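You operate a simulated robot arm through the tools that you are given. There is no shell and no other tool. Be economical: measure what you need, move in short steps, check, and stop when the job is done.

You are at the controls of a simulated robot arm. One attempt, no reset.

JOB
Open the worktop-side island drawer, put the plastic measuring cup on the side unit top away inside and shut the drawer again. Then take the blue metal flask from the side unit top and leave it on the sideboard. Then put the narrow jar in the sink. Then open the crockery cupboard end door, take the water bottle from the crockery cupboard bottom shelf and leave it on the worktop by the dish rack and shut the door again. Then push the bottom drawer under the dish rack shut. Then pull the top side unit drawer open. The order counts. Set down upright: metal flask, narrow jar, water bottle.

Only the result counts: the job must be done as asked and must still hold three seconds after the hand-in. Knocking over, shifting, dropping, spilling or breaking anything else fails it.

ROBOT AND FRAMES
A 7-joint arm with a two-finger gripper on a trunk, on a base that drives. Base frame: it is fixed to the floor where the robot stands at the start and does not move with it; the origin is under the middle of the robot, x ahead of it, y to its left, z up. Lengths are in cm, angles in rad, forces in N, time in s.
With the tool pointing down near the work surface it reaches from about 18 to 64 cm from the robot's upright axis, wherever it stands. Its first joint turns from -2.496 to 2.496 rad. Places, roughly: bottom drawer under the dish rack [240, -130, 30]; crockery cupboard end door [240, 40, 40]; metal flask [275, 100, 100]; narrow jar (7x7x15 cm) [260, 60, 100]; plastic measuring cup [250, 125, 100]; sideboard [-60, 180, 80]; sink [260, -50, 80]; top side unit drawer [260, 150, 80]; water bottle (7x7x17 cm) [250, 30, 20]; worktop by the dish rack [260, -120, 90]; worktop-side island drawer [70, -20, 80]; worktop-side island drawer inside [80, -20, 80]. Payload 2.45 kg.
Tool frame: the origin (TCP) lies between the finger pads and is the grasp point; the fingertips stand 2.6 cm ahead of it; z points along the fingers, y is the line along which they close. The gripper opens to 9.6 cm. The gripper's body begins 6.9 cm behind the TCP.
Orientation is told as [roll, pitch, yaw] about the base's x, y, z axes, in that order, counted from this pose: with the fingers straight down and closing along the base's y, the tool's x points along the base's -x, its y along +y and its z along -z.

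CONTROLS
- The arm moves only by the tool nudge_tool. Its arguments are lists of equal length, an entry for each row: "dp": the shift along the tool's x, y, z in units of 40 mm (1.0 is 40 mm), a list of three; "delta_rot": the turn, a rotation vector about the tool's x, y, z in units of 6 degrees (1.0 is 6 degrees), a list of three; "jaw": the finger opening in cm, from 0 to 9.6. In form: {"dp": [[x, y, z], ...], "delta_rot": [[wx, wy, wz], ...], "jaw": [jaw, ...]}. A call has 1 to 8 rows; each row shifts and turns the commanded pose from where the row before left it, along the tool's axes as they then stand. A call with a number of a shift or a turn outside -1 to 1 is refused whole. Each row takes 0.2 s and may step no farther than 5 cm and 0.15 rad from the row before; otherwise, or with a gripper value out of range, the whole call is refused. A pose out of reach is approached as far as the arm can. The call stops where the force on the tool passes 40 N (or 10 N more than at its start, if that is more) or the arm is blocked; 0.2 s more then pass. The fingers move at their own pace and stop on an object; they squeeze with about 31 N. The grip force told is the motor's: it shows also when the fingers shut on nothing. Time passes only in rows, and 0.2 s behind the last, so rows that do not move let the fingers close. The reply holds the time, the measured pose of the TCP, the force on the tool along the base axes, the opening and the grip force, in the units named above and with some noise, with the torque about the TCP (base axes, N m) and any sound that the robot's microphone picked up.
- Cameras (640 x 400 px; columns grow to the right, rows downward): "scene" is now at [0.81, 11.77, 133.91]; the picture's right is [-0.71, -0.70, 0.00], its down [-0.43, 0.43, -0.79] and it looks along [0.56, -0.56, -0.61] (base axes); focal length 295 px, centre (320, 200). "wrist" rides on the gripper at [8.2, 0.3, -9.8] in the tool frame; the picture's right is [-0.04, 1.00, 0.00], its down [-0.73, -0.03, -0.68] and it looks along [-0.68, -0.03, 0.73] (tool axes); focal length 256 px, centre (320, 200). There is no depth. A picture from a camera that has moved, and an enlarged one, comes with that camera's place and axes in the base frame and with its lens. The place of the scene camera against the robot may be out by one fixed shift of up to 1.2 cm in any direction.
- get_image(camera): a new picture of that camera. The clock stands still meanwhile.
- lift_body(by): slides the trunk up (or, below 0, down) by that many cm; the arm and the scene camera ride with it, the base frame stays. It gives what a move gives, with no picture.
- roll_base(legs): drives the robot by 1 to 6 legs, each [ahead, turn to the left] in cm and rad, along the robot's own axes; the way and the turn of a leg run together, so that a leg with both is an arc; at most 150 cm and 3.142 rad a leg. The arm and the cameras ride along, it lands a little off, and it stops where it bumps. It gives what a move gives.
- turn_head(pan, tilt): turns the head with the scene camera to pan (to the left, within 2.705 rad either way) and tilt (down, from -0.506 to 1.204), counted from straight ahead of the robot. It gives what a move gives.
- inspect(camera, box): a new picture of the part [left, top, right, bottom] of that camera's present view, enlarged. The clock stands still meanwhile.
- close_job(): hands the job in; it is judged then, once.

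Go step by step. Nothing tells you exact positions but the pictures and the camera data: compare them with the known pose of the tool, close in by small moves and look again before you grip or let go. The budget is 207 turns and 200 pictures, counting those below and the enlarged ones. Unless the task says otherwise, let go and move clear before handing in.

The tools are called as name(argument=value, ...) on one line, values as JSON. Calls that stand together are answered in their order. nudge_tool: Moves the arm, as the interface text tells. Its arguments: {"type":"object","properties":{"dp":{"type":"array","items":{"type":"array","items":{"type":"number"}}},"delta_rot":{"type":"array","items":{"type":"array","items":{"type":"number"}}},"jaw":{"type":"array","items":{"type":"number"}}},"required":["dp","delta_rot","jaw"]} The other tools are called the same way: lift_body (by) slides the trunk up or down; roll_base (legs) drives the base; turn_head (pan, tilt) turns the head that bears the scene camera; get_image (camera) takes a picture; inspect (camera, box) takes an enlarged picture of a part of a camera's view; close_job () hands the job in.

At the start:

```text
t: 0.0
ee_pos: [49.44, -31.4, 103.16]
tcp_rot: [-0.001, -0.001, -0.001]
force: [0.5, 0.0, 0.7]
wrist_torque: [0.01, 0.0, 0.01]
gripper_width: 9.6
grasp_force: 0.0
trunk travel left (down, up): [-38.2, 25.8]
robot x, y, heading: [-0.14, 0.38, 0.001]
head pan, tilt: [-0.791, 0.654]
```

scene: 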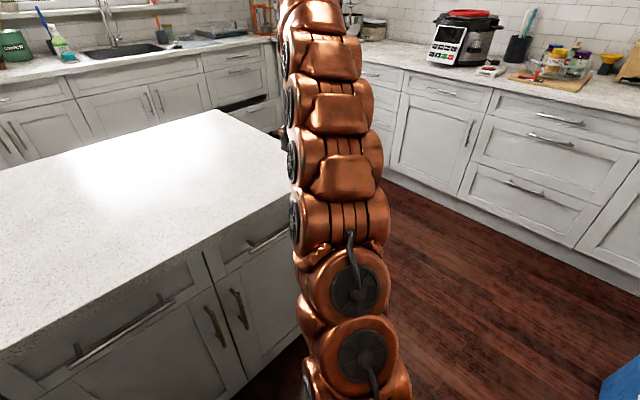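
wrist: 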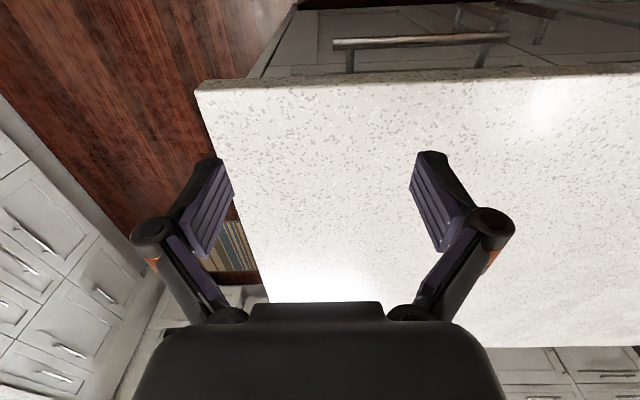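

I see the island right ahead of the robot and the kitchen counter beyond it. I'll look around first to map the places.

turn_head(pan=0.0, tilt=0.6)

get_image(camera="scene")

turn_head(pan=0.7, tilt=0.4)

get_image(camera="scene")

turn_head(pan=1.9, tilt=0.5)

get_image(camera="scene")

```text
t: 1.1
ee_pos: [49.48, -31.27, 103.18]
tcp_rot: [0.001, 0.001, 0.001]
force: [0.4, -0.1, -0.3]
wrist_torque: [-0.01, 0.01, 0.02]
gripper_width: 9.62
grasp_force: 0.0
trunk travel left (down, up): [-38.2, 25.8]
robot x, y, heading: [-0.03, -0.01, -0.0]
head pan, tilt: [0.0, 0.6]
```

```text
197 pictures are left
camera scene: at [3.56, 17.92, 134.38], right [0.0, -1.0, 0.0], down [-0.56, 0.0, -0.83], along [0.83, 0.0, -0.56], focal length 295 px, centre (320, 200)
```

scene: 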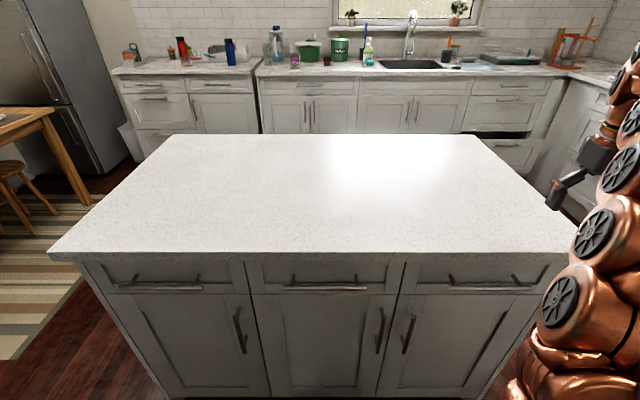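

```text
t: 2.2
ee_pos: [49.39, -31.31, 103.17]
tcp_rot: [0.0, 0.001, -0.001]
force: [0.6, 0.0, 0.0]
wrist_torque: [-0.01, 0.01, -0.02]
gripper_width: 9.61
grasp_force: 0.1
trunk travel left (down, up): [-38.2, 25.8]
robot x, y, heading: [0.24, -0.24, -0.005]
head pan, tilt: [0.7, 0.4]
```

```text
196 pictures are left
camera scene: at [1.81, 23.89, 136.2], right [0.64, -0.77, 0.0], down [-0.3, -0.25, -0.92], along [0.7, 0.59, -0.39], focal length 295 px, centre (320, 200)
```

scene: 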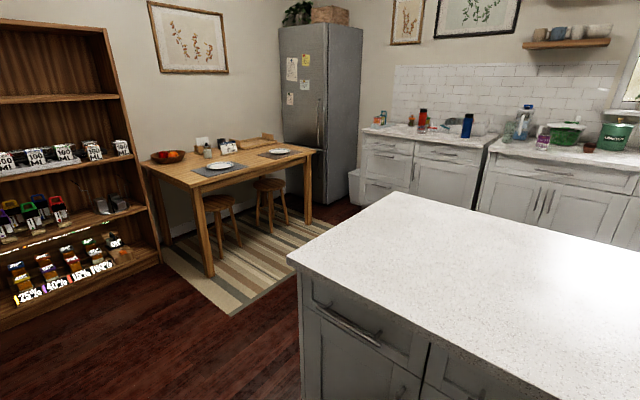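

```text
t: 3.6
ee_pos: [49.37, -31.24, 103.13]
tcp_rot: [0.002, 0.0, -0.002]
force: [0.2, -0.5, -0.1]
wrist_torque: [-0.03, -0.02, 0.0]
gripper_width: 9.6
grasp_force: 0.2
trunk travel left (down, up): [-38.2, 25.8]
robot x, y, heading: [0.04, 0.02, -0.003]
head pan, tilt: [1.901, 0.499]
```

```text
195 pictures are left
camera scene: at [-8.22, 26.54, 135.29], right [0.95, 0.32, 0.0], down [0.15, -0.45, -0.88], along [-0.28, 0.83, -0.48], focal length 295 px, centre (320, 200)
```

scene: 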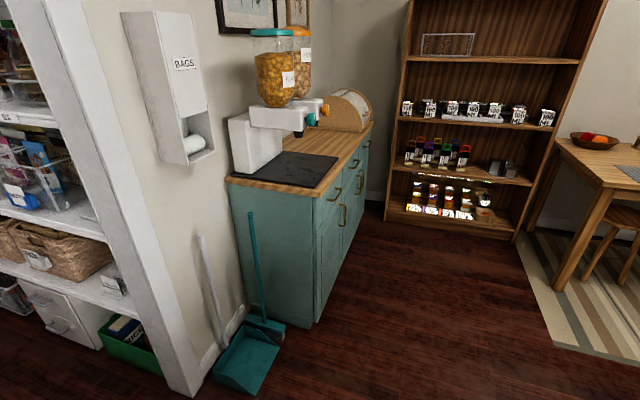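

The island has three drawers facing me; the right one at about y -22, z 80 is the worktop-side one. I'll look closely at it and at the far counters.

turn_head(pan=-0.3, tilt=0.9)

get_image(camera="scene")

turn_head(pan=0.2, tilt=0.2)

inspect(camera="scene", box=[100, 100, 420, 300])

inspect(camera="scene", box=[160, 120, 320, 220])

inspect(camera="scene", box=[310, 120, 470, 220])

```text
t: 5.7
ee_pos: [49.29, -31.29, 103.1]
tcp_rot: [0.0, 0.0, 0.002]
force: [-0.1, 0.3, -0.4]
wrist_torque: [0.04, 0.02, -0.01]
gripper_width: 9.61
grasp_force: 0.0
trunk travel left (down, up): [-38.2, 25.8]
robot x, y, heading: [-0.1, -0.17, 0.003]
head pan, tilt: [-0.3, 0.901]
```

```text
194 pictures are left
camera scene: at [1.94, 15.7, 131.91], right [-0.3, -0.96, 0.0], down [-0.75, 0.23, -0.62], along [0.59, -0.18, -0.78], focal length 295 px, centre (320, 200)
```

scene: 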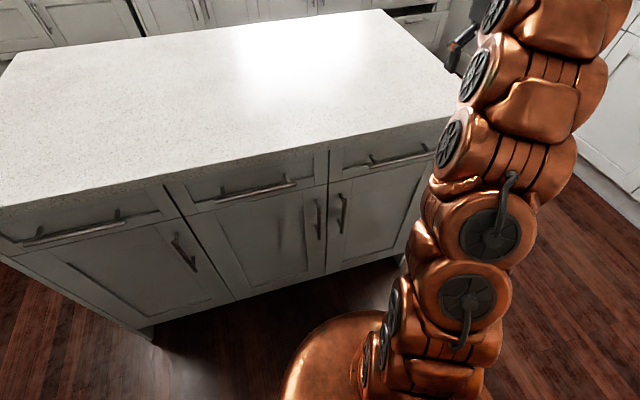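

```text
t: 6.7
ee_pos: [49.45, -31.35, 103.14]
tcp_rot: [-0.001, 0.001, 0.001]
force: [-0.1, -0.1, 0.3]
wrist_torque: [0.01, 0.0, -0.01]
gripper_width: 9.61
grasp_force: 0.0
trunk travel left (down, up): [-38.2, 25.8]
robot x, y, heading: [0.49, 0.53, -0.002]
head pan, tilt: [0.201, 0.201]
```

```text
2.00 times, centred on (260, 200) of scene
camera zoom: at [3.85, 19.78, 138.05], right [0.2, -0.98, 0.0], down [-0.2, -0.04, -0.98], along [0.96, 0.19, -0.2], focal length 590 px, centre (440, 200)
```

zoom: 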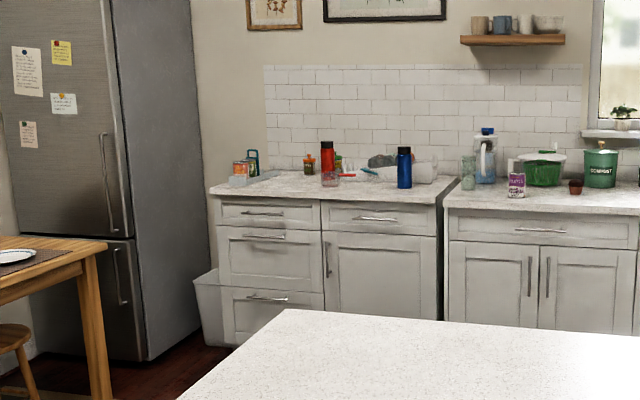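

```text
4.00 times, centred on (240, 170) of scene
camera zoom: at [3.85, 19.78, 138.05], right [0.2, -0.98, 0.0], down [-0.2, -0.04, -0.98], along [0.96, 0.19, -0.2], focal length 1181 px, centre (640, 320)
```

zoom: 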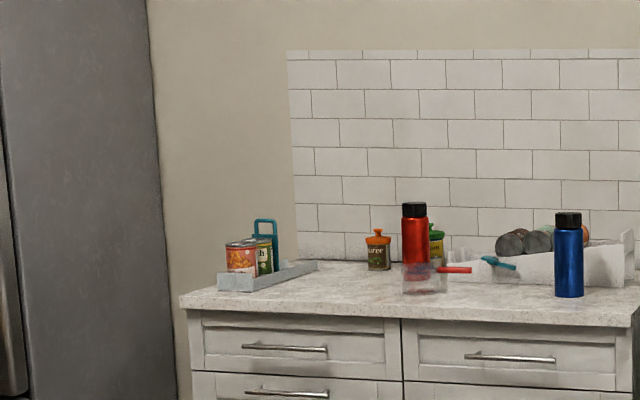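

```text
4.00 times, centred on (390, 170) of scene
camera zoom: at [3.85, 19.78, 138.05], right [0.2, -0.98, 0.0], down [-0.2, -0.04, -0.98], along [0.96, 0.19, -0.2], focal length 1181 px, centre (40, 320)
```

zoom: 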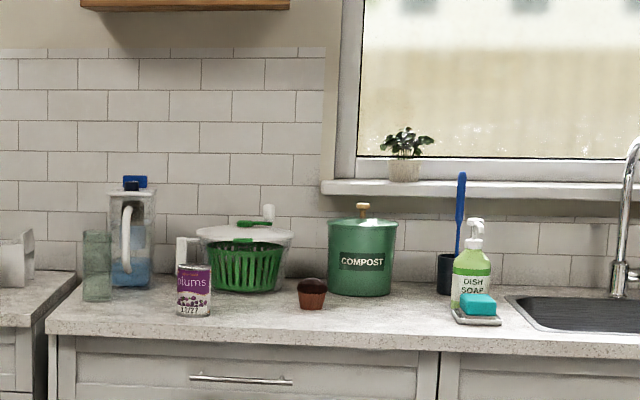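

The right-hand drawer handle is near [48.5, -20, 82]. I'll pull the arm back clear of the island and turn the tool to point forward with the fingers closing vertically.

nudge_tool(dp=[[1, 0, 0], [1, 0, 0], [1, 0, 0], [1, 0, 0], [1, 0, 0], [0, 0, 0], [0, 0, 0], [0, 0, 0]], delta_rot=[[0, 0, 0], [0, 0, 0], [0, 0, 0], [0, 0, 0], [0, 0, 0], [-0.77, -0.77, 0.77], [-0.77, -0.77, 0.77], [-0.77, -0.77, 0.77]], jaw=[9, 8, 7, 6, 6, 6, 6, 6])

nudge_tool(dp=[[0, 0, 0], [0, 0, 0], [0, 0, 0], [0, 0, 0], [0, 0, 0], [0, 0, 0], [0, 0, 0], [0, 0, 0]], delta_rot=[[-0.77, -0.77, 0.77], [-0.77, -0.77, 0.77], [-0.77, -0.77, 0.77], [-0.77, -0.77, 0.77], [-0.77, -0.77, 0.77], [-0.77, -0.77, 0.77], [-0.77, -0.77, 0.77], [-0.77, -0.77, 0.77]], jaw=[6, 6, 6, 6, 6, 6, 6, 6])

nudge_tool(dp=[[0, 0, 0], [0, 0, 0], [0, 0, 0], [0, 0, 0]], delta_rot=[[-0.77, -0.77, 0.77], [-0.77, -0.77, 0.77], [-0.77, -0.77, 0.77], [-0.77, -0.77, 0.77]], jaw=[6, 6, 6, 6])

turn_head(pan=-0.3, tilt=0.7)

get_image(camera="scene")

get_image(camera="wrist")

```text
t: 8.5
ee_pos: [29.49, -31.3, 103.1]
tcp_rot: [0.276, -0.208, -0.275]
force: [0.2, 0.2, -0.3]
wrist_torque: [-0.02, 0.03, -0.02]
gripper_width: 6.03
grasp_force: 0.1
trunk travel left (down, up): [-38.2, 25.8]
robot x, y, heading: [-0.08, -0.08, 0.002]
head pan, tilt: [0.201, 0.201]
```

```text
t: 10.3
ee_pos: [29.44, -31.25, 103.08]
tcp_rot: [1.194, -0.255, -1.193]
force: [0.2, -0.1, -0.8]
wrist_torque: [-0.02, -0.02, 0.01]
gripper_width: 6.0
grasp_force: 0.0
trunk travel left (down, up): [-38.2, 25.8]
robot x, y, heading: [0.34, -0.03, -0.001]
head pan, tilt: [0.201, 0.201]
```

```text
t: 11.3
ee_pos: [30.03, -30.83, 102.2]
tcp_rot: [1.522, 0.007, -1.549]
force: [-0.8, 0.1, -0.2]
wrist_torque: [-0.01, 0.02, 0.03]
gripper_width: 6.02
grasp_force: 0.0
trunk travel left (down, up): [-38.2, 25.8]
robot x, y, heading: [-0.05, 0.16, 0.002]
head pan, tilt: [0.201, 0.201]
```

```text
t: 12.3
ee_pos: [29.71, -30.96, 102.37]
tcp_rot: [1.521, 0.003, -1.559]
force: [0.1, -0.2, -0.5]
wrist_torque: [0.03, 0.01, -0.01]
gripper_width: 6.01
grasp_force: 0.1
trunk travel left (down, up): [-38.2, 25.8]
robot x, y, heading: [0.2, 0.18, 0.002]
head pan, tilt: [-0.3, 0.7]
```

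```text
190 pictures are left
camera scene: at [2.83, 15.43, 134.14], right [-0.29, -0.96, 0.0], down [-0.61, 0.19, -0.77], along [0.73, -0.23, -0.64], focal length 295 px, centre (320, 200)
```

scene: 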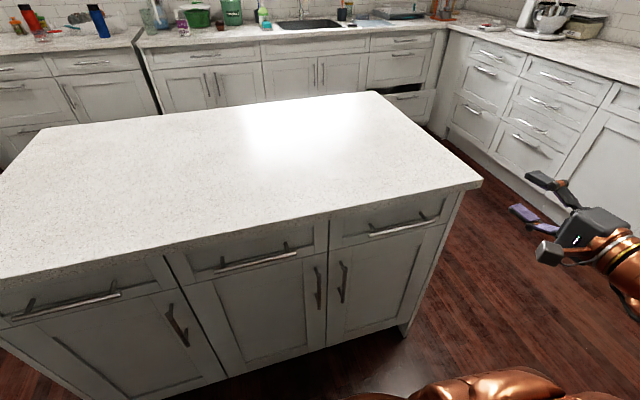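

```text
189 pictures are left
camera wrist: at [19.74, -22.88, 103.24], right [0.05, -0.04, 1.0], down [-0.67, -0.74, 0.0], along [0.74, -0.67, -0.07], focal length 256 px, centre (320, 200)
```

wrist: 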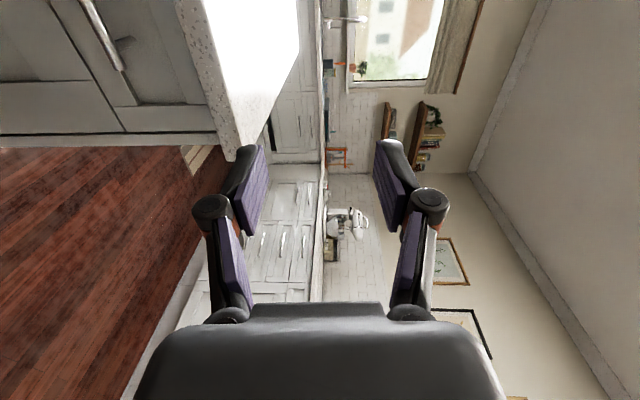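

The handle centre works out near [48, -20.6, 80]. I'll lower the trunk and line up in front of it.

lift_body(by=-22)

nudge_tool(dp=[[1, 0, 0], [1, 0, 0], [0.6, 0, 0], [0, 0, 1], [0, 0, 0.5], [0, 0, 0]], delta_rot=[[0, 0, 0], [0, 0, 0], [0, 0, 0], [0, 0, 0], [0, 0, 0], [0, 0, 0]], jaw=[6, 6, 6, 6, 6, 6])

get_image(camera="wrist")

get_image(camera="scene")

```text
t: 13.4
ee_pos: [27.89, -30.66, 86.86]
tcp_rot: [1.248, 0.015, -1.563]
force: [-0.2, 0.4, -0.4]
wrist_torque: [0.02, -0.01, 0.0]
gripper_width: 6.0
grasp_force: 0.0
trunk travel left (down, up): [-30.8, 33.2]
robot x, y, heading: [-0.3, 0.12, 0.001]
head pan, tilt: [-0.3, 0.7]
stopped: the arm was blocked; the commanded pose is now the measured one
```

```text
t: 14.8
ee_pos: [33.49, -29.72, 85.46]
tcp_rot: [1.256, 0.02, -1.567]
force: [0.7, -0.3, 0.1]
wrist_torque: [0.01, 0.02, -0.03]
gripper_width: 5.99
grasp_force: 0.1
out of reach, approached as far as the arm can: row 1, 2, 3, 5
trunk travel left (down, up): [-30.8, 33.2]
robot x, y, heading: [-0.2, -0.02, 0.001]
head pan, tilt: [-0.3, 0.7]
```

```text
188 pictures are left
camera wrist: at [24.2, -21.7, 89.12], right [0.31, -0.06, 0.95], down [-0.65, -0.74, 0.17], along [0.69, -0.67, -0.27], focal length 256 px, centre (320, 200)
```

wrist: 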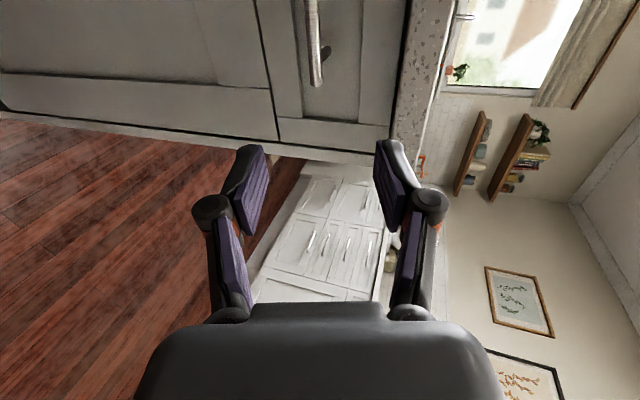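

```text
187 pictures are left
camera scene: at [2.83, 15.42, 126.06], right [-0.3, -0.96, 0.0], down [-0.62, 0.19, -0.77], along [0.73, -0.23, -0.64], focal length 295 px, centre (320, 200)
```

scene: 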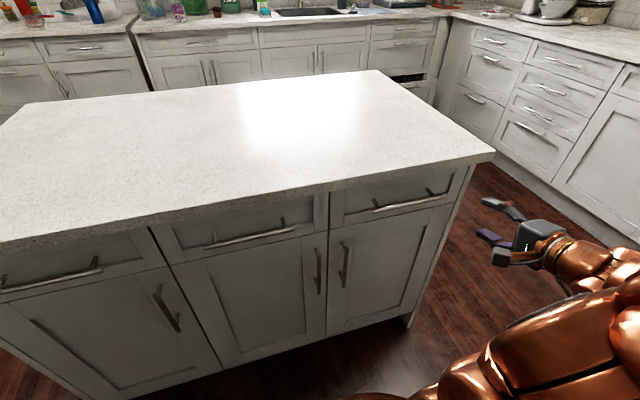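

The arm is cramped this close. I'll check behind, then back off so it can extend.

turn_head(pan=2.6, tilt=0.6)

get_image(camera="scene")

turn_head(pan=-2.6, tilt=0.6)

get_image(camera="scene")

```text
t: 17.3
ee_pos: [33.57, -29.83, 85.5]
tcp_rot: [1.255, 0.02, -1.566]
force: [-0.1, 0.5, 0.0]
wrist_torque: [-0.01, 0.01, -0.01]
gripper_width: 6.0
grasp_force: 0.1
trunk travel left (down, up): [-30.8, 33.2]
robot x, y, heading: [-0.1, 0.0, 0.0]
head pan, tilt: [2.601, 0.6]
```

```text
186 pictures are left
camera scene: at [-12.86, 22.49, 126.92], right [0.52, 0.86, 0.0], down [0.48, -0.29, -0.83], along [-0.71, 0.43, -0.56], focal length 295 px, centre (320, 200)
```

scene: 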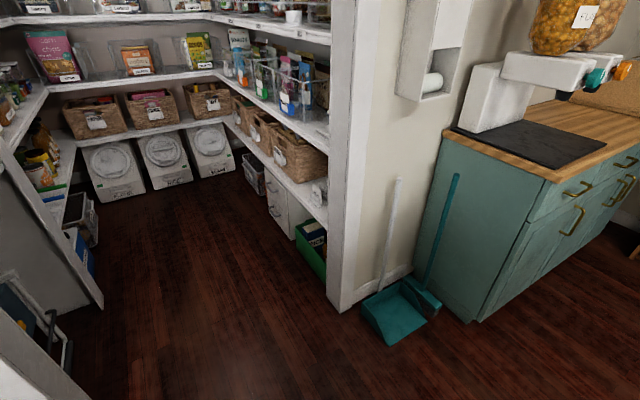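

```text
t: 21.4
ee_pos: [33.6, -29.8, 85.58]
tcp_rot: [1.257, 0.022, -1.565]
force: [0.2, 0.3, 0.0]
wrist_torque: [0.03, 0.03, -0.06]
gripper_width: 6.01
grasp_force: 0.1
trunk travel left (down, up): [-30.8, 33.2]
robot x, y, heading: [-0.3, -0.17, 0.001]
head pan, tilt: [-2.601, 0.6]
```

```text
185 pictures are left
camera scene: at [-12.86, 13.38, 126.92], right [-0.52, 0.86, 0.0], down [0.48, 0.29, -0.83], along [-0.71, -0.43, -0.56], focal length 295 px, centre (320, 200)
```

scene: 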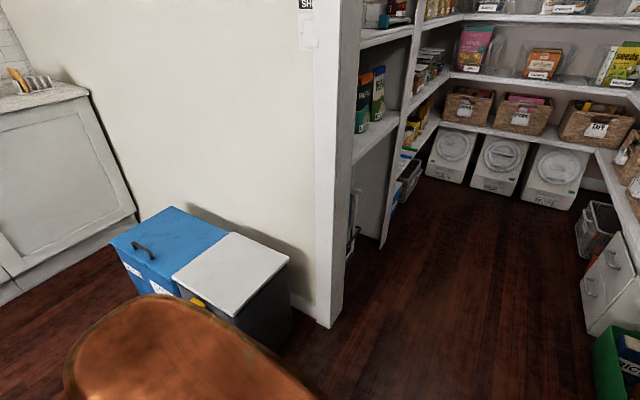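

Behind is clear to about x -85. I'll back up 22 cm and lower the trunk the rest, then reach forward.

roll_base(legs=[[-22, 0]])

nudge_tool(dp=[[0.4, 0, 1], [0.4, 0, 1], [0.4, 0, 1], [0.4, 0, 1], [0.4, 0, 0], [0, 0, 0]], delta_rot=[[-0.6, 0, 0], [-0.6, 0, 0], [-0.6, 0, 0], [-0.6, 0, 0], [-0.6, 0, 0], [0, 0, 0]], jaw=[6, 6, 6, 6, 6, 6])

turn_head(pan=-0.3, tilt=0.7)

```text
t: 23.1
ee_pos: [11.52, -29.69, 85.57]
tcp_rot: [1.257, 0.022, -1.565]
force: [0.8, 0.4, 0.0]
wrist_torque: [0.01, -0.01, 0.0]
gripper_width: 6.0
grasp_force: 0.0
trunk travel left (down, up): [-30.8, 33.2]
robot x, y, heading: [-21.99, 0.44, -0.001]
head pan, tilt: [-2.601, 0.6]
```

```text
t: 24.5
ee_pos: [25.7, -29.35, 86.62]
tcp_rot: [1.57, 0.02, -1.566]
force: [-0.2, 0.1, 0.5]
wrist_torque: [0.0, 0.0, -0.02]
gripper_width: 6.02
grasp_force: 0.1
out of reach, approached as far as the arm can: row 1, 2, 3, 5
trunk travel left (down, up): [-30.8, 33.2]
robot x, y, heading: [-22.08, -0.18, 0.001]
head pan, tilt: [-2.601, 0.6]
```

```text
t: 26.6
ee_pos: [25.77, -29.32, 86.54]
tcp_rot: [1.571, 0.022, -1.565]
force: [0.4, -0.3, -0.6]
wrist_torque: [0.03, 0.03, 0.02]
gripper_width: 6.0
grasp_force: 0.0
trunk travel left (down, up): [-30.8, 33.2]
robot x, y, heading: [-21.93, 0.13, 0.0]
head pan, tilt: [-0.3, 0.7]
```

Sideways motion hits a joint limit in this roll, so I'll roll the tool the other way round (camera to the right).

nudge_tool(dp=[[0, 0, 0], [0, 0, 0], [0, 0, 0], [0, 0, 0], [0, 0, 0], [0, 0, 0], [0, 0, 0], [0, 0, 0]], delta_rot=[[0, 0, -1], [0, 0, -1], [0, 0, -1], [0, 0, -1], [0, 0, -1], [0, 0, -1], [0, 0, -1], [0, 0, -1]], jaw=[6, 6, 6, 6, 6, 6, 6, 6])

nudge_tool(dp=[[0, 0, 0], [0, 0, 0], [0, 0, 0], [0, 0, 0], [0, 0, 0], [0, 0, 0], [0, 0, 0], [0, 0, 0]], delta_rot=[[0, 0, -1], [0, 0, -1], [0, 0, -1], [0, 0, -1], [0, 0, -1], [0, 0, -1], [0, 0, -1], [0, 0, -1]], jaw=[6, 6, 6, 6, 6, 6, 6, 6])

nudge_tool(dp=[[0, 0, 0], [0, 0, 0], [0, 0, 0], [0, 0, 0], [0, 0, 0], [0, 0, 0], [0, 0, 0], [0, 0, 0]], delta_rot=[[0, 0, -1], [0, 0, -1], [0, 0, -1], [0, 0, -1], [0, 0, -1], [0, 0, -1], [0, 0, -1], [0, 0, -1]], jaw=[6, 6, 6, 6, 6, 6, 6, 6])

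nudge_tool(dp=[[0, 0, 0], [0, 0, 0], [0, 0, 0], [0, 0, 0], [0, 0, 0], [0, 0, 0]], delta_rot=[[0, 0, -1], [0, 0, -1], [0, 0, -1], [0, 0, -1], [0, 0, -1], [0, 0, -1]], jaw=[6, 6, 6, 6, 6, 6])

get_image(camera="scene")

```text
t: 28.4
ee_pos: [25.71, -29.31, 86.55]
tcp_rot: [1.571, -0.82, -1.567]
force: [0.5, -0.5, -0.1]
wrist_torque: [-0.01, 0.01, 0.0]
gripper_width: 5.98
grasp_force: 0.1
trunk travel left (down, up): [-30.8, 33.2]
robot x, y, heading: [-21.98, -0.28, 0.006]
head pan, tilt: [-0.3, 0.7]
```

```text
t: 30.2
ee_pos: [25.67, -29.43, 86.55]
tcp_rot: [-1.549, -1.485, 1.555]
force: [0.0, 0.2, 0.0]
wrist_torque: [-0.02, 0.0, -0.02]
gripper_width: 5.99
grasp_force: 0.0
trunk travel left (down, up): [-30.8, 33.2]
robot x, y, heading: [-22.34, -0.27, 0.0]
head pan, tilt: [-0.3, 0.7]
```

```text
t: 32.0
ee_pos: [28.48, -32.95, 88.97]
tcp_rot: [-1.567, -0.647, 1.572]
force: [-0.2, -0.1, -0.2]
wrist_torque: [0.0, 0.01, -0.01]
gripper_width: 6.0
grasp_force: 0.1
out of reach, approached as far as the arm can: row 1, 2, 3, 4, 5, 6, 7, 8
trunk travel left (down, up): [-30.8, 33.2]
robot x, y, heading: [-22.36, -0.07, 0.005]
head pan, tilt: [-0.3, 0.7]
```

```text
t: 33.4
ee_pos: [28.72, -32.27, 110.61]
tcp_rot: [-1.564, -0.026, 1.577]
force: [0.0, 0.0, 0.2]
wrist_torque: [-0.04, 0.01, 0.0]
gripper_width: 6.0
grasp_force: 0.0
out of reach, approached as far as the arm can: row 1, 2, 3, 4, 5, 6
trunk travel left (down, up): [-30.8, 33.2]
robot x, y, heading: [-22.22, -0.19, 0.009]
head pan, tilt: [-0.3, 0.7]
```

```text
184 pictures are left
camera scene: at [-19.21, 15.42, 126.06], right [-0.29, -0.96, 0.0], down [-0.62, 0.19, -0.76], along [0.73, -0.22, -0.64], focal length 295 px, centre (320, 200)
```

scene: 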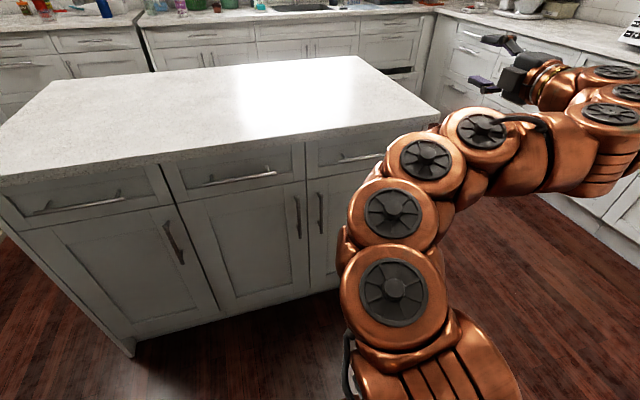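

The new roll was reached with a different elbow position. I'll test moving left and down.

nudge_tool(dp=[[-1, 0, 0.5], [-1, 0, 0.5], [0, 1, 0.5], [0, 1, 0], [0, 1, 0], [0, 1, 0], [0, 0, 0]], delta_rot=[[0, 0, 0], [0, 0, 0], [0, 0, 0], [0, 0, 0], [0, 0, 0], [0, 0, 0], [0, 0, 0]], jaw=[6, 6, 6, 6, 6, 6, 6])

get_image(camera="scene")

```text
t: 35.0
ee_pos: [34.73, -24.49, 110.92]
tcp_rot: [-1.567, -0.025, 1.575]
force: [0.5, -1.0, -0.6]
wrist_torque: [-0.01, -0.01, 0.0]
gripper_width: 5.99
grasp_force: 0.1
out of reach, approached as far as the arm can: row 3, 4, 5, 6
trunk travel left (down, up): [-30.8, 33.2]
robot x, y, heading: [-22.07, -0.01, 0.003]
head pan, tilt: [-0.3, 0.7]
```

```text
183 pictures are left
camera scene: at [-19.22, 15.42, 126.06], right [-0.29, -0.96, 0.0], down [-0.62, 0.19, -0.76], along [0.73, -0.23, -0.64], focal length 295 px, centre (320, 200)
```

scene: 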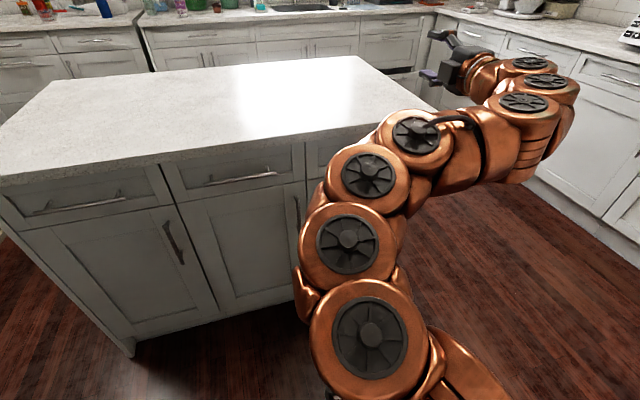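

Left and forward work here; only down is limited, so I'll lower with the trunk.

lift_body(by=-30.5)

get_image(camera="scene")

get_image(camera="wrist")

```text
t: 38.0
ee_pos: [34.72, -24.6, 80.23]
tcp_rot: [-1.568, -0.027, 1.576]
force: [-0.4, -0.6, 0.1]
wrist_torque: [0.0, 0.0, 0.01]
gripper_width: 5.98
grasp_force: 0.1
trunk travel left (down, up): [-0.3, 63.7]
robot x, y, heading: [-21.9, 0.35, 0.006]
head pan, tilt: [-0.3, 0.7]
```

```text
182 pictures are left
camera scene: at [-19.22, 15.42, 95.56], right [-0.29, -0.96, 0.0], down [-0.62, 0.19, -0.76], along [0.73, -0.23, -0.64], focal length 295 px, centre (320, 200)
```

scene: 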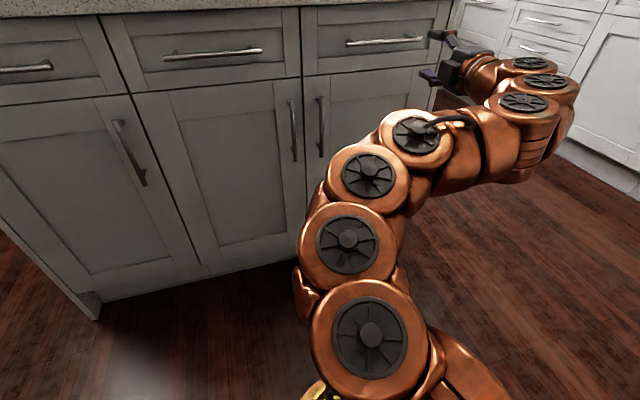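

```text
181 pictures are left
camera wrist: at [24.83, -32.83, 79.89], right [0.0, 0.07, -1.0], down [-0.68, 0.73, 0.05], along [0.73, 0.68, 0.04], focal length 256 px, centre (320, 200)
```

wrist: 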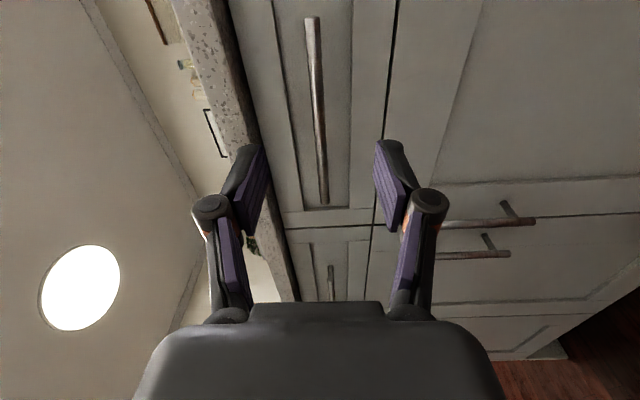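

The handle lies right between the fingers. I'll centre sideways, advance and close.

nudge_tool(dp=[[-1, 0, 0], [0, 0, 1], [0, 0, 1], [0, 0, 0.8], [0, 0, 0.3], [0, 0, 0]], delta_rot=[[0, 0, 0], [0, 0, 0], [0, 0, 0], [0, 0, 0], [0, 0, 0], [0, 0, 0]], jaw=[6, 6, 6, 6, 6, 6])

get_image(camera="wrist")

get_image(camera="scene")

```text
t: 39.4
ee_pos: [47.17, -20.53, 80.31]
tcp_rot: [-1.567, -0.027, 1.579]
force: [-0.3, 0.2, 0.6]
wrist_torque: [0.01, 0.02, 0.01]
gripper_width: 6.01
grasp_force: 0.0
trunk travel left (down, up): [-0.3, 63.7]
robot x, y, heading: [-21.9, -0.05, -0.003]
head pan, tilt: [-0.3, 0.7]
```

```text
180 pictures are left
camera wrist: at [37.26, -28.74, 79.92], right [0.0, 0.07, -1.0], down [-0.68, 0.73, 0.05], along [0.73, 0.68, 0.04], focal length 256 px, centre (320, 200)
```

wrist: 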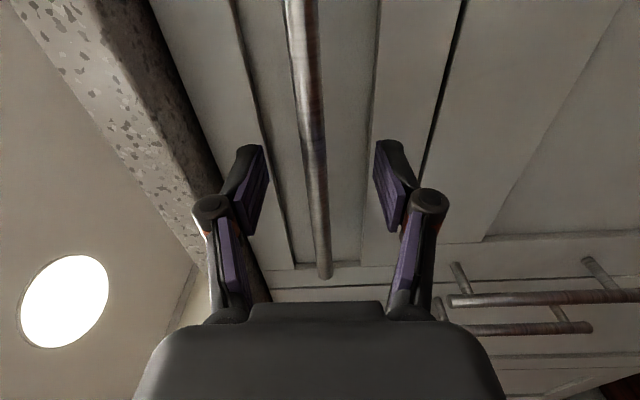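

```text
179 pictures are left
camera scene: at [-19.22, 15.42, 95.56], right [-0.29, -0.96, 0.0], down [-0.62, 0.19, -0.76], along [0.73, -0.23, -0.64], focal length 295 px, centre (320, 200)
```

scene: 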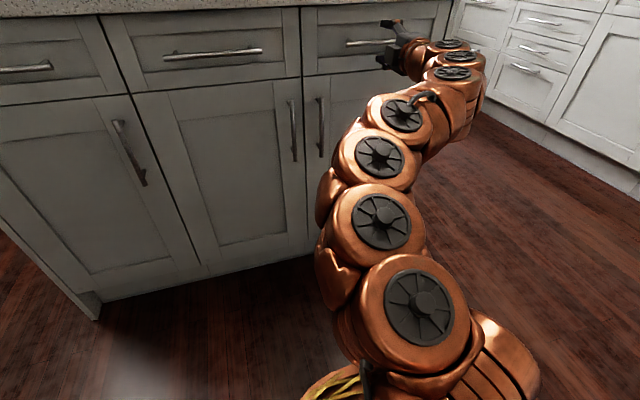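

The bar is at about x 47.6, between the pads. I'll close, then pull with the base.

nudge_tool(dp=[[0, 0, 0.1], [0, 0, 0], [0, 0, 0], [0, 0, 0], [0, 0, 0]], delta_rot=[[0, 0, 0], [0, 0, 0], [0, 0, 0], [0, 0, 0], [0, 0, 0]], jaw=[0, 0, 0, 0, 0])

roll_base(legs=[[-15, 0]])

get_image(camera="scene")

```text
t: 40.6
ee_pos: [47.38, -20.47, 80.61]
tcp_rot: [-1.57, -0.023, 1.577]
force: [3.3, -3.6, 20.7]
wrist_torque: [-0.95, -0.11, -0.1]
gripper_width: 1.11
grasp_force: 38.4
trunk travel left (down, up): [-0.3, 63.7]
robot x, y, heading: [-21.91, 0.04, 0.006]
head pan, tilt: [-0.3, 0.7]
```

```text
t: 42.0
ee_pos: [32.54, -20.54, 80.53]
tcp_rot: [-1.57, -0.025, 1.578]
force: [-0.4, 0.3, 29.5]
wrist_torque: [-0.9, -0.15, 0.03]
gripper_width: 1.1
grasp_force: 38.2
trunk travel left (down, up): [-0.3, 63.7]
robot x, y, heading: [-37.36, 0.07, 0.001]
head pan, tilt: [-0.3, 0.7]
```

```text
178 pictures are left
camera scene: at [-34.2, 15.43, 95.57], right [-0.29, -0.96, 0.0], down [-0.61, 0.19, -0.77], along [0.73, -0.23, -0.64], focal length 295 px, centre (320, 200)
```

scene: 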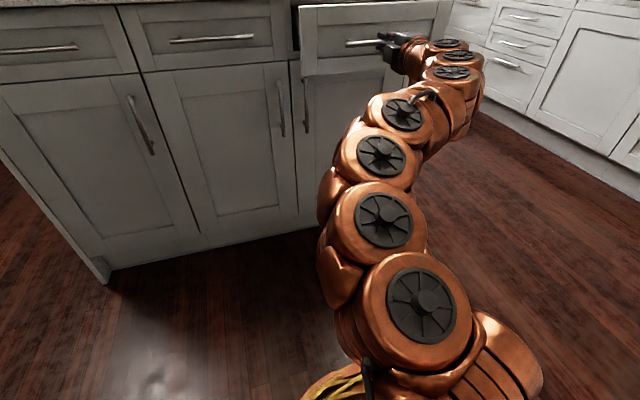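

The drawer slides out. Another 13 cm.

roll_base(legs=[[-13, 0]])

nudge_tool(dp=[[0, 0, 0], [0, 0, 0], [0, 0, 0], [0, 0, -1], [0, 0, -1], [0, 0, -1], [0, 0, 0]], delta_rot=[[0, 0, 0], [0, 0, 0], [0, 0, 0], [0, 0, 0], [0, 0, 0], [0, 0, 0], [0, 0, 0]], jaw=[6, 6, 6, 6, 6, 6, 6])

lift_body(by=30)

get_image(camera="scene")

```text
t: 43.3
ee_pos: [19.67, -20.36, 80.59]
tcp_rot: [-1.571, -0.027, 1.578]
force: [-1.0, 1.1, 15.2]
wrist_torque: [-0.96, -0.07, 0.21]
gripper_width: 1.11
grasp_force: 38.5
trunk travel left (down, up): [-0.3, 63.7]
robot x, y, heading: [-49.64, -0.12, 0.002]
head pan, tilt: [-0.3, 0.7]
```

```text
t: 44.9
ee_pos: [7.74, -20.65, 80.61]
tcp_rot: [-1.569, -0.029, 1.578]
force: [0.1, -0.2, -0.8]
wrist_torque: [-0.01, 0.0, 0.0]
gripper_width: 5.99
grasp_force: 0.1
trunk travel left (down, up): [-0.3, 63.7]
robot x, y, heading: [-49.91, -0.35, 0.002]
head pan, tilt: [-0.3, 0.7]
```

```text
t: 47.9
ee_pos: [7.78, -20.63, 110.57]
tcp_rot: [-1.569, -0.028, 1.577]
force: [0.1, 0.3, -0.2]
wrist_torque: [-0.01, -0.04, 0.04]
gripper_width: 6.03
grasp_force: 0.1
trunk travel left (down, up): [-30.3, 33.7]
robot x, y, heading: [-49.99, -0.04, 0.003]
head pan, tilt: [-0.3, 0.7]
```

```text
177 pictures are left
camera scene: at [-46.98, 15.38, 125.56], right [-0.29, -0.96, 0.0], down [-0.62, 0.19, -0.76], along [0.73, -0.23, -0.64], focal length 295 px, centre (320, 200)
```

scene: 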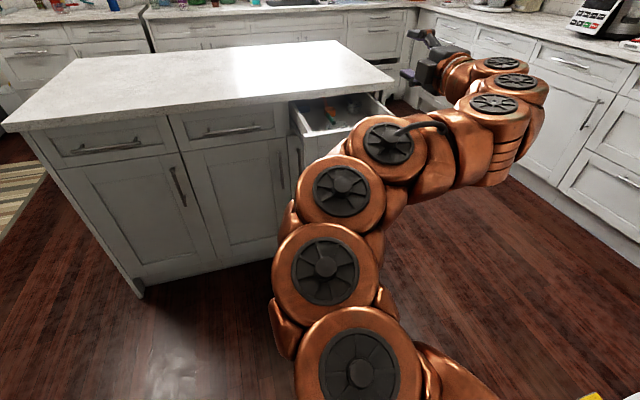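

The drawer is open about 28 cm. Next I'll bring the tool back to pointing down and compact, then drive round the island's left end to the side unit.

nudge_tool(dp=[[0, 0, -0.5], [0, 0, 0], [0, 0, 0], [0, 0, 0], [0, 0, 0], [0, 0, 0], [0, 0, 0], [0, 0, 0]], delta_rot=[[-0.77, 0.77, 0.77], [-0.77, 0.77, 0.77], [-0.77, 0.77, 0.77], [-0.77, 0.77, 0.77], [-0.77, 0.77, 0.77], [-0.77, 0.77, 0.77], [-0.77, 0.77, 0.77], [-0.77, 0.77, 0.77]], jaw=[6, 6, 6, 6, 6, 6, 6, 6])

nudge_tool(dp=[[0, 0, 0], [0, 0, 0], [0, 0, 0], [0, 0, 0], [0, 0, 0], [0, 0, 0], [0, 0, 0]], delta_rot=[[-0.77, 0.77, 0.77], [-0.77, 0.77, 0.77], [-0.77, 0.77, 0.77], [-0.77, 0.77, 0.77], [-0.77, 0.77, 0.77], [-0.77, 0.77, 0.77], [-0.77, 0.77, 0.77]], jaw=[6, 6, 6, 6, 6, 6, 6])

nudge_tool(dp=[[1, 0, 0], [1, 0, 0], [1, 0, 0], [1, 0, 0], [0.5, 0, 0], [0, 0, 0]], delta_rot=[[0, 0, 0], [0, 0, 0], [0, 0, 0], [0, 0, 0], [0, 0, 0], [0, 0, 0]], jaw=[6, 6, 6, 6, 6, 6])

turn_head(pan=0, tilt=0.6)

get_image(camera="scene")

```text
t: 49.7
ee_pos: [5.76, -20.57, 110.5]
tcp_rot: [-0.703, -0.355, 0.72]
force: [-0.2, -0.6, 0.2]
wrist_torque: [0.02, -0.03, 0.01]
gripper_width: 6.01
grasp_force: 0.1
trunk travel left (down, up): [-30.3, 33.7]
robot x, y, heading: [-50.07, 0.18, 0.002]
head pan, tilt: [-0.3, 0.7]
```

```text
t: 51.3
ee_pos: [-0.15, -16.71, 100.36]
tcp_rot: [-0.014, -0.036, 0.047]
force: [0.9, -1.3, -0.9]
wrist_torque: [0.08, 0.03, 0.0]
gripper_width: 6.01
grasp_force: 0.0
out of reach, approached as far as the arm can: row 4, 5, 6, 7
trunk travel left (down, up): [-30.3, 33.7]
robot x, y, heading: [-50.04, 0.15, 0.005]
head pan, tilt: [-0.3, 0.7]
```

```text
t: 52.7
ee_pos: [-18.04, -17.5, 99.62]
tcp_rot: [-0.014, -0.038, 0.048]
force: [-1.0, 0.2, 0.7]
wrist_torque: [0.0, -0.02, -0.01]
gripper_width: 6.0
grasp_force: 0.2
trunk travel left (down, up): [-30.3, 33.7]
robot x, y, heading: [-49.82, -0.02, 0.006]
head pan, tilt: [-0.3, 0.7]
```

```text
t: 53.5
ee_pos: [-18.15, -17.3, 99.68]
tcp_rot: [-0.015, -0.039, 0.047]
force: [-0.6, -0.6, 0.7]
wrist_torque: [-0.02, -0.01, 0.0]
gripper_width: 6.01
grasp_force: 0.0
trunk travel left (down, up): [-30.3, 33.7]
robot x, y, heading: [-49.77, -0.29, 0.0]
head pan, tilt: [0.0, 0.6]
```

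```text
176 pictures are left
camera scene: at [-46.27, 17.89, 126.42], right [0.0, -1.0, 0.0], down [-0.57, 0.0, -0.82], along [0.82, 0.0, -0.57], focal length 295 px, centre (320, 200)
```

scene: 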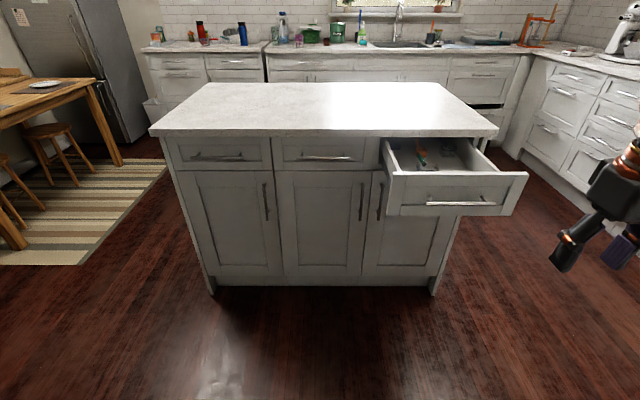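

The drawer stands open and the way along the left is free. I'll drive around to the side unit.

roll_base(legs=[[0, 1.107], [134, 0], [0, -1.107], [145, 0]])

turn_head(pan=0, tilt=0.5)

get_image(camera="scene")

```text
t: 72.5
ee_pos: [186.44, 99.7, 99.63]
tcp_rot: [-0.014, -0.038, 0.036]
force: [0.7, -0.1, -0.1]
wrist_torque: [-0.01, 0.0, 0.01]
gripper_width: 6.03
grasp_force: 0.1
trunk travel left (down, up): [-30.3, 33.7]
robot x, y, heading: [155.01, 117.07, -0.014]
head pan, tilt: [0.0, 0.6]
```

```text
t: 73.2
ee_pos: [186.5, 99.76, 99.71]
tcp_rot: [-0.015, -0.038, 0.036]
force: [0.4, 0.2, 0.7]
wrist_torque: [0.01, 0.0, -0.01]
gripper_width: 6.01
grasp_force: 0.2
trunk travel left (down, up): [-30.3, 33.7]
robot x, y, heading: [154.82, 117.28, -0.015]
head pan, tilt: [0.0, 0.499]
```

```text
175 pictures are left
camera scene: at [159.11, 135.43, 127.33], right [-0.01, -1.0, 0.0], down [-0.48, 0.01, -0.88], along [0.88, -0.01, -0.48], focal length 295 px, centre (320, 200)
```

scene: 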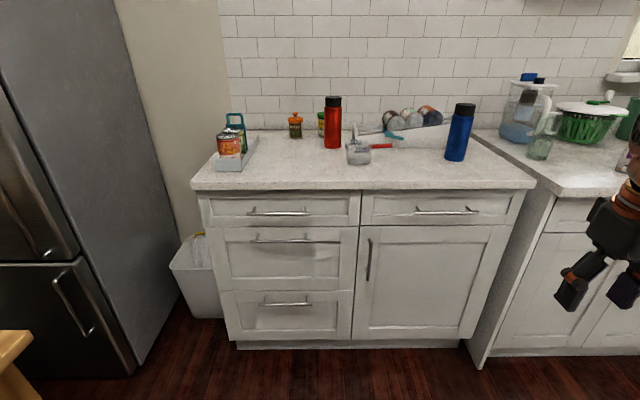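

The cup is at about [249, 122], with blue flask at [251, 90]. Close look at the cup.

inspect(camera="scene", box=[310, 80, 490, 192])

```text
3.56 times, centred on (400, 136) of scene
camera zoom: at [159.11, 135.43, 127.33], right [-0.01, -1.0, 0.0], down [-0.48, 0.01, -0.88], along [0.88, -0.01, -0.48], focal length 1050 px, centre (36, 428)
```

zoom: 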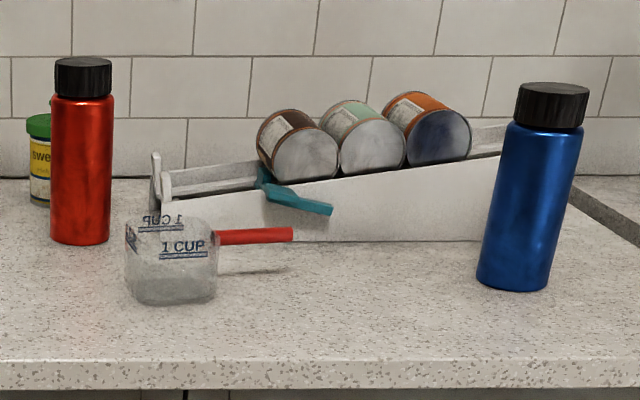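

The cup's red handle points to -y, around [250, 114.5, 97]. I'll approach, turn the fingers to close along x, and hover above the handle.

lift_body(by=12)

roll_base(legs=[[36, 0.014]])

nudge_tool(dp=[[0, 0, 0], [0, 0, 0], [0, 0, 0], [0, 0, 0], [0, 0, 0], [0, 0, 0], [0, 0, 0], [0, 0, 0]], delta_rot=[[0, 0, -1], [0, 0, -1], [0, 0, -1], [0, 0, -1], [0, 0, -1], [0, 0, -1], [0, 0, -1], [0, 0, -1]], jaw=[6, 6, 6, 6, 6, 6, 6, 6])

nudge_tool(dp=[[0, 0, 0], [0, 0, 0], [0, 0, 0], [0, 0, 0], [0, 0, 0], [0, 0, 0], [0, 0, 0]], delta_rot=[[0, 0, -1], [0, 0, -1], [0, 0, -1], [0, 0, -1], [0, 0, -1], [0, 0, -1], [0, 0, -1]], jaw=[6, 6, 6, 6, 6, 6, 6])

get_image(camera="scene")

```text
t: 74.7
ee_pos: [186.46, 99.68, 111.63]
tcp_rot: [-0.014, -0.038, 0.036]
force: [-0.1, 0.6, -0.1]
wrist_torque: [0.01, 0.02, -0.02]
gripper_width: 6.02
grasp_force: 0.0
trunk travel left (down, up): [-42.3, 21.7]
robot x, y, heading: [155.04, 117.54, -0.012]
head pan, tilt: [0.0, 0.499]
```

```text
t: 77.0
ee_pos: [223.25, 100.26, 111.63]
tcp_rot: [-0.015, -0.039, 0.056]
force: [-0.5, -0.5, 0.6]
wrist_torque: [-0.02, 0.0, 0.01]
gripper_width: 6.0
grasp_force: 0.1
trunk travel left (down, up): [-42.3, 21.7]
robot x, y, heading: [191.53, 117.53, 0.009]
head pan, tilt: [0.0, 0.499]
```

```text
t: 78.8
ee_pos: [223.38, 100.43, 111.58]
tcp_rot: [-0.037, -0.015, 0.897]
force: [-0.2, 0.7, 0.3]
wrist_torque: [-0.01, -0.03, 0.0]
gripper_width: 6.01
grasp_force: 0.0
trunk travel left (down, up): [-42.3, 21.7]
robot x, y, heading: [191.53, 117.83, 0.012]
head pan, tilt: [0.0, 0.499]
```

```text
t: 80.4
ee_pos: [223.15, 100.3, 111.72]
tcp_rot: [-0.039, 0.015, 1.627]
force: [-0.3, -0.6, 0.3]
wrist_torque: [0.0, 0.0, -0.03]
gripper_width: 6.0
grasp_force: 0.2
trunk travel left (down, up): [-42.3, 21.7]
robot x, y, heading: [191.44, 117.78, 0.006]
head pan, tilt: [0.0, 0.499]
```

```text
173 pictures are left
camera scene: at [195.11, 135.46, 139.33], right [0.01, -1.0, 0.0], down [-0.48, 0.0, -0.88], along [0.88, 0.01, -0.48], focal length 295 px, centre (320, 200)
```

scene: 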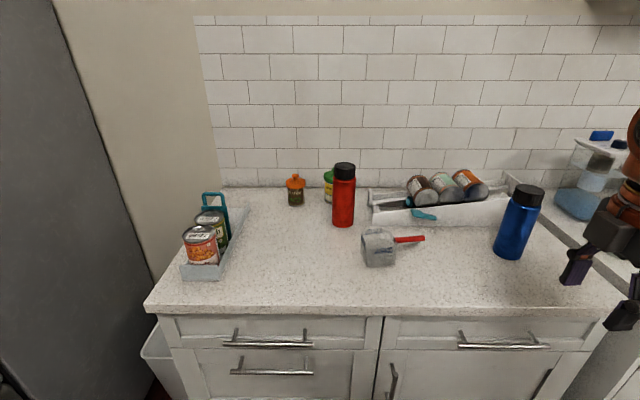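

I'll move over the handle at safe height and check with the wrist camera.

nudge_tool(dp=[[-1, 0, 0], [-1, 0, 0], [-1, -0.5, 0], [-0.5, -1, 0], [0, -1, 0], [0, -1, 0], [0, -1, 0], [0, -1, 0]], delta_rot=[[0, 0, 0], [0, 0, 0], [0, 0, 0], [0, 0, 0], [0, 0, 0], [0, 0, 0], [0, 0, 0], [0, 0, 0.5]], jaw=[6, 6, 6, 6, 6, 6, 6, 6])

nudge_tool(dp=[[0, -1, 0], [0, -0.5, 0], [0, 0, 0]], delta_rot=[[0.3, -0.3, 0], [0, 0, 0], [0, 0, 0]], jaw=[6, 6, 6])

get_image(camera="wrist")

get_image(camera="scene")

```text
t: 82.2
ee_pos: [244.42, 115.44, 112.25]
tcp_rot: [-0.041, 0.012, 1.573]
force: [-1.0, -0.2, 0.6]
wrist_torque: [0.01, -0.02, -0.04]
gripper_width: 6.01
grasp_force: 0.0
trunk travel left (down, up): [-42.3, 21.7]
robot x, y, heading: [191.56, 117.97, 0.008]
head pan, tilt: [0.0, 0.499]
```

```text
t: 83.0
ee_pos: [249.5, 115.37, 110.96]
tcp_rot: [-0.071, -0.02, 1.576]
force: [-0.4, 0.1, 0.6]
wrist_torque: [0.0, -0.03, -0.01]
gripper_width: 5.99
grasp_force: 0.2
out of reach, approached as far as the arm can: row 1
trunk travel left (down, up): [-42.3, 21.7]
robot x, y, heading: [191.41, 117.92, 0.004]
head pan, tilt: [0.0, 0.499]
```

```text
172 pictures are left
camera wrist: at [248.35, 107.06, 120.67], right [-1.0, 0.04, -0.07], down [-0.02, 0.72, 0.69], along [0.08, 0.69, -0.72], focal length 256 px, centre (320, 200)
```

wrist: 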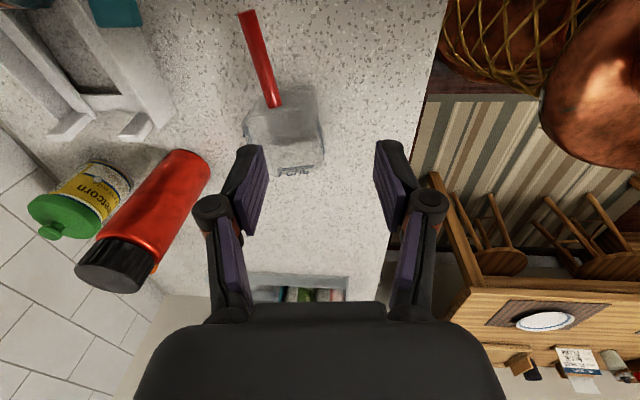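

```text
171 pictures are left
camera scene: at [195.11, 135.47, 139.33], right [0.01, -1.0, 0.0], down [-0.48, 0.0, -0.88], along [0.88, 0.01, -0.48], focal length 295 px, centre (320, 200)
```

scene: 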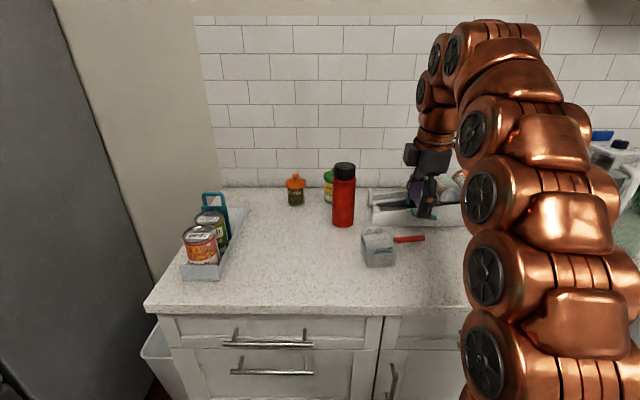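

The handle middle computes to [255.7, 113.5, 96]. I'll roll forward 6 cm, level the tool and come down partway.

roll_base(legs=[[6, 0]])

nudge_tool(dp=[[0, 0, 0], [0, 0, 1], [0, 0, 1], [0, 0, 0]], delta_rot=[[-0.19, -0.68, 0], [0, 0, 0], [0, 0, 0], [0, 0, 0]], jaw=[6, 6, 6, 6])

get_image(camera="wrist")

inspect(camera="scene", box=[320, 150, 480, 250])

```text
t: 84.0
ee_pos: [255.46, 115.5, 111.0]
tcp_rot: [-0.07, -0.021, 1.573]
force: [0.2, 0.9, 0.0]
wrist_torque: [0.01, 0.04, 0.01]
gripper_width: 6.02
grasp_force: 0.1
trunk travel left (down, up): [-42.3, 21.7]
robot x, y, heading: [197.21, 117.5, 0.01]
head pan, tilt: [0.0, 0.499]
```

```text
t: 85.0
ee_pos: [255.59, 116.18, 99.91]
tcp_rot: [-0.051, -0.091, 1.578]
force: [0.0, -0.2, -0.6]
wrist_torque: [-0.02, 0.02, 0.01]
gripper_width: 6.02
grasp_force: 0.0
out of reach, approached as far as the arm can: row 1
trunk travel left (down, up): [-42.3, 21.7]
robot x, y, heading: [197.45, 117.57, 0.007]
head pan, tilt: [0.0, 0.499]
```

```text
170 pictures are left
camera wrist: at [254.78, 107.2, 109.03], right [-1.0, 0.04, -0.05], down [-0.01, 0.67, 0.74], along [0.06, 0.74, -0.67], focal length 256 px, centre (320, 200)
```

wrist: 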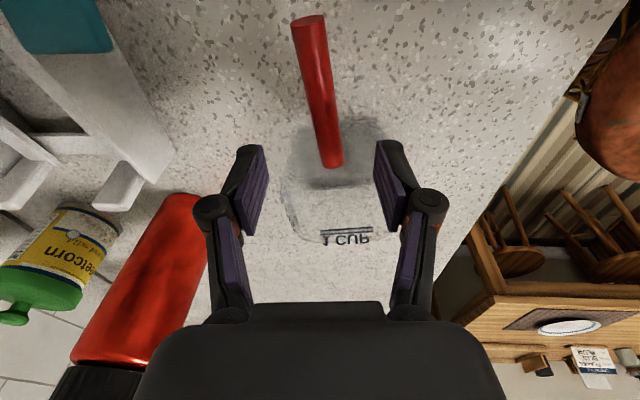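

```text
4.00 times, centred on (400, 200) of scene
camera zoom: at [201.09, 135.52, 139.33], right [0.01, -1.0, 0.0], down [-0.48, 0.0, -0.88], along [0.88, 0.01, -0.48], focal length 1181 px, centre (0, 200)
```

zoom: 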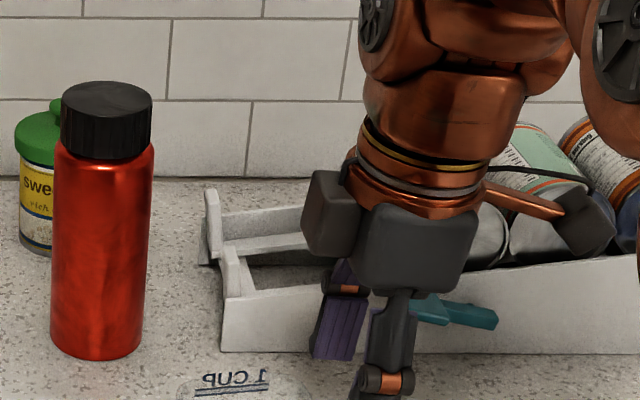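

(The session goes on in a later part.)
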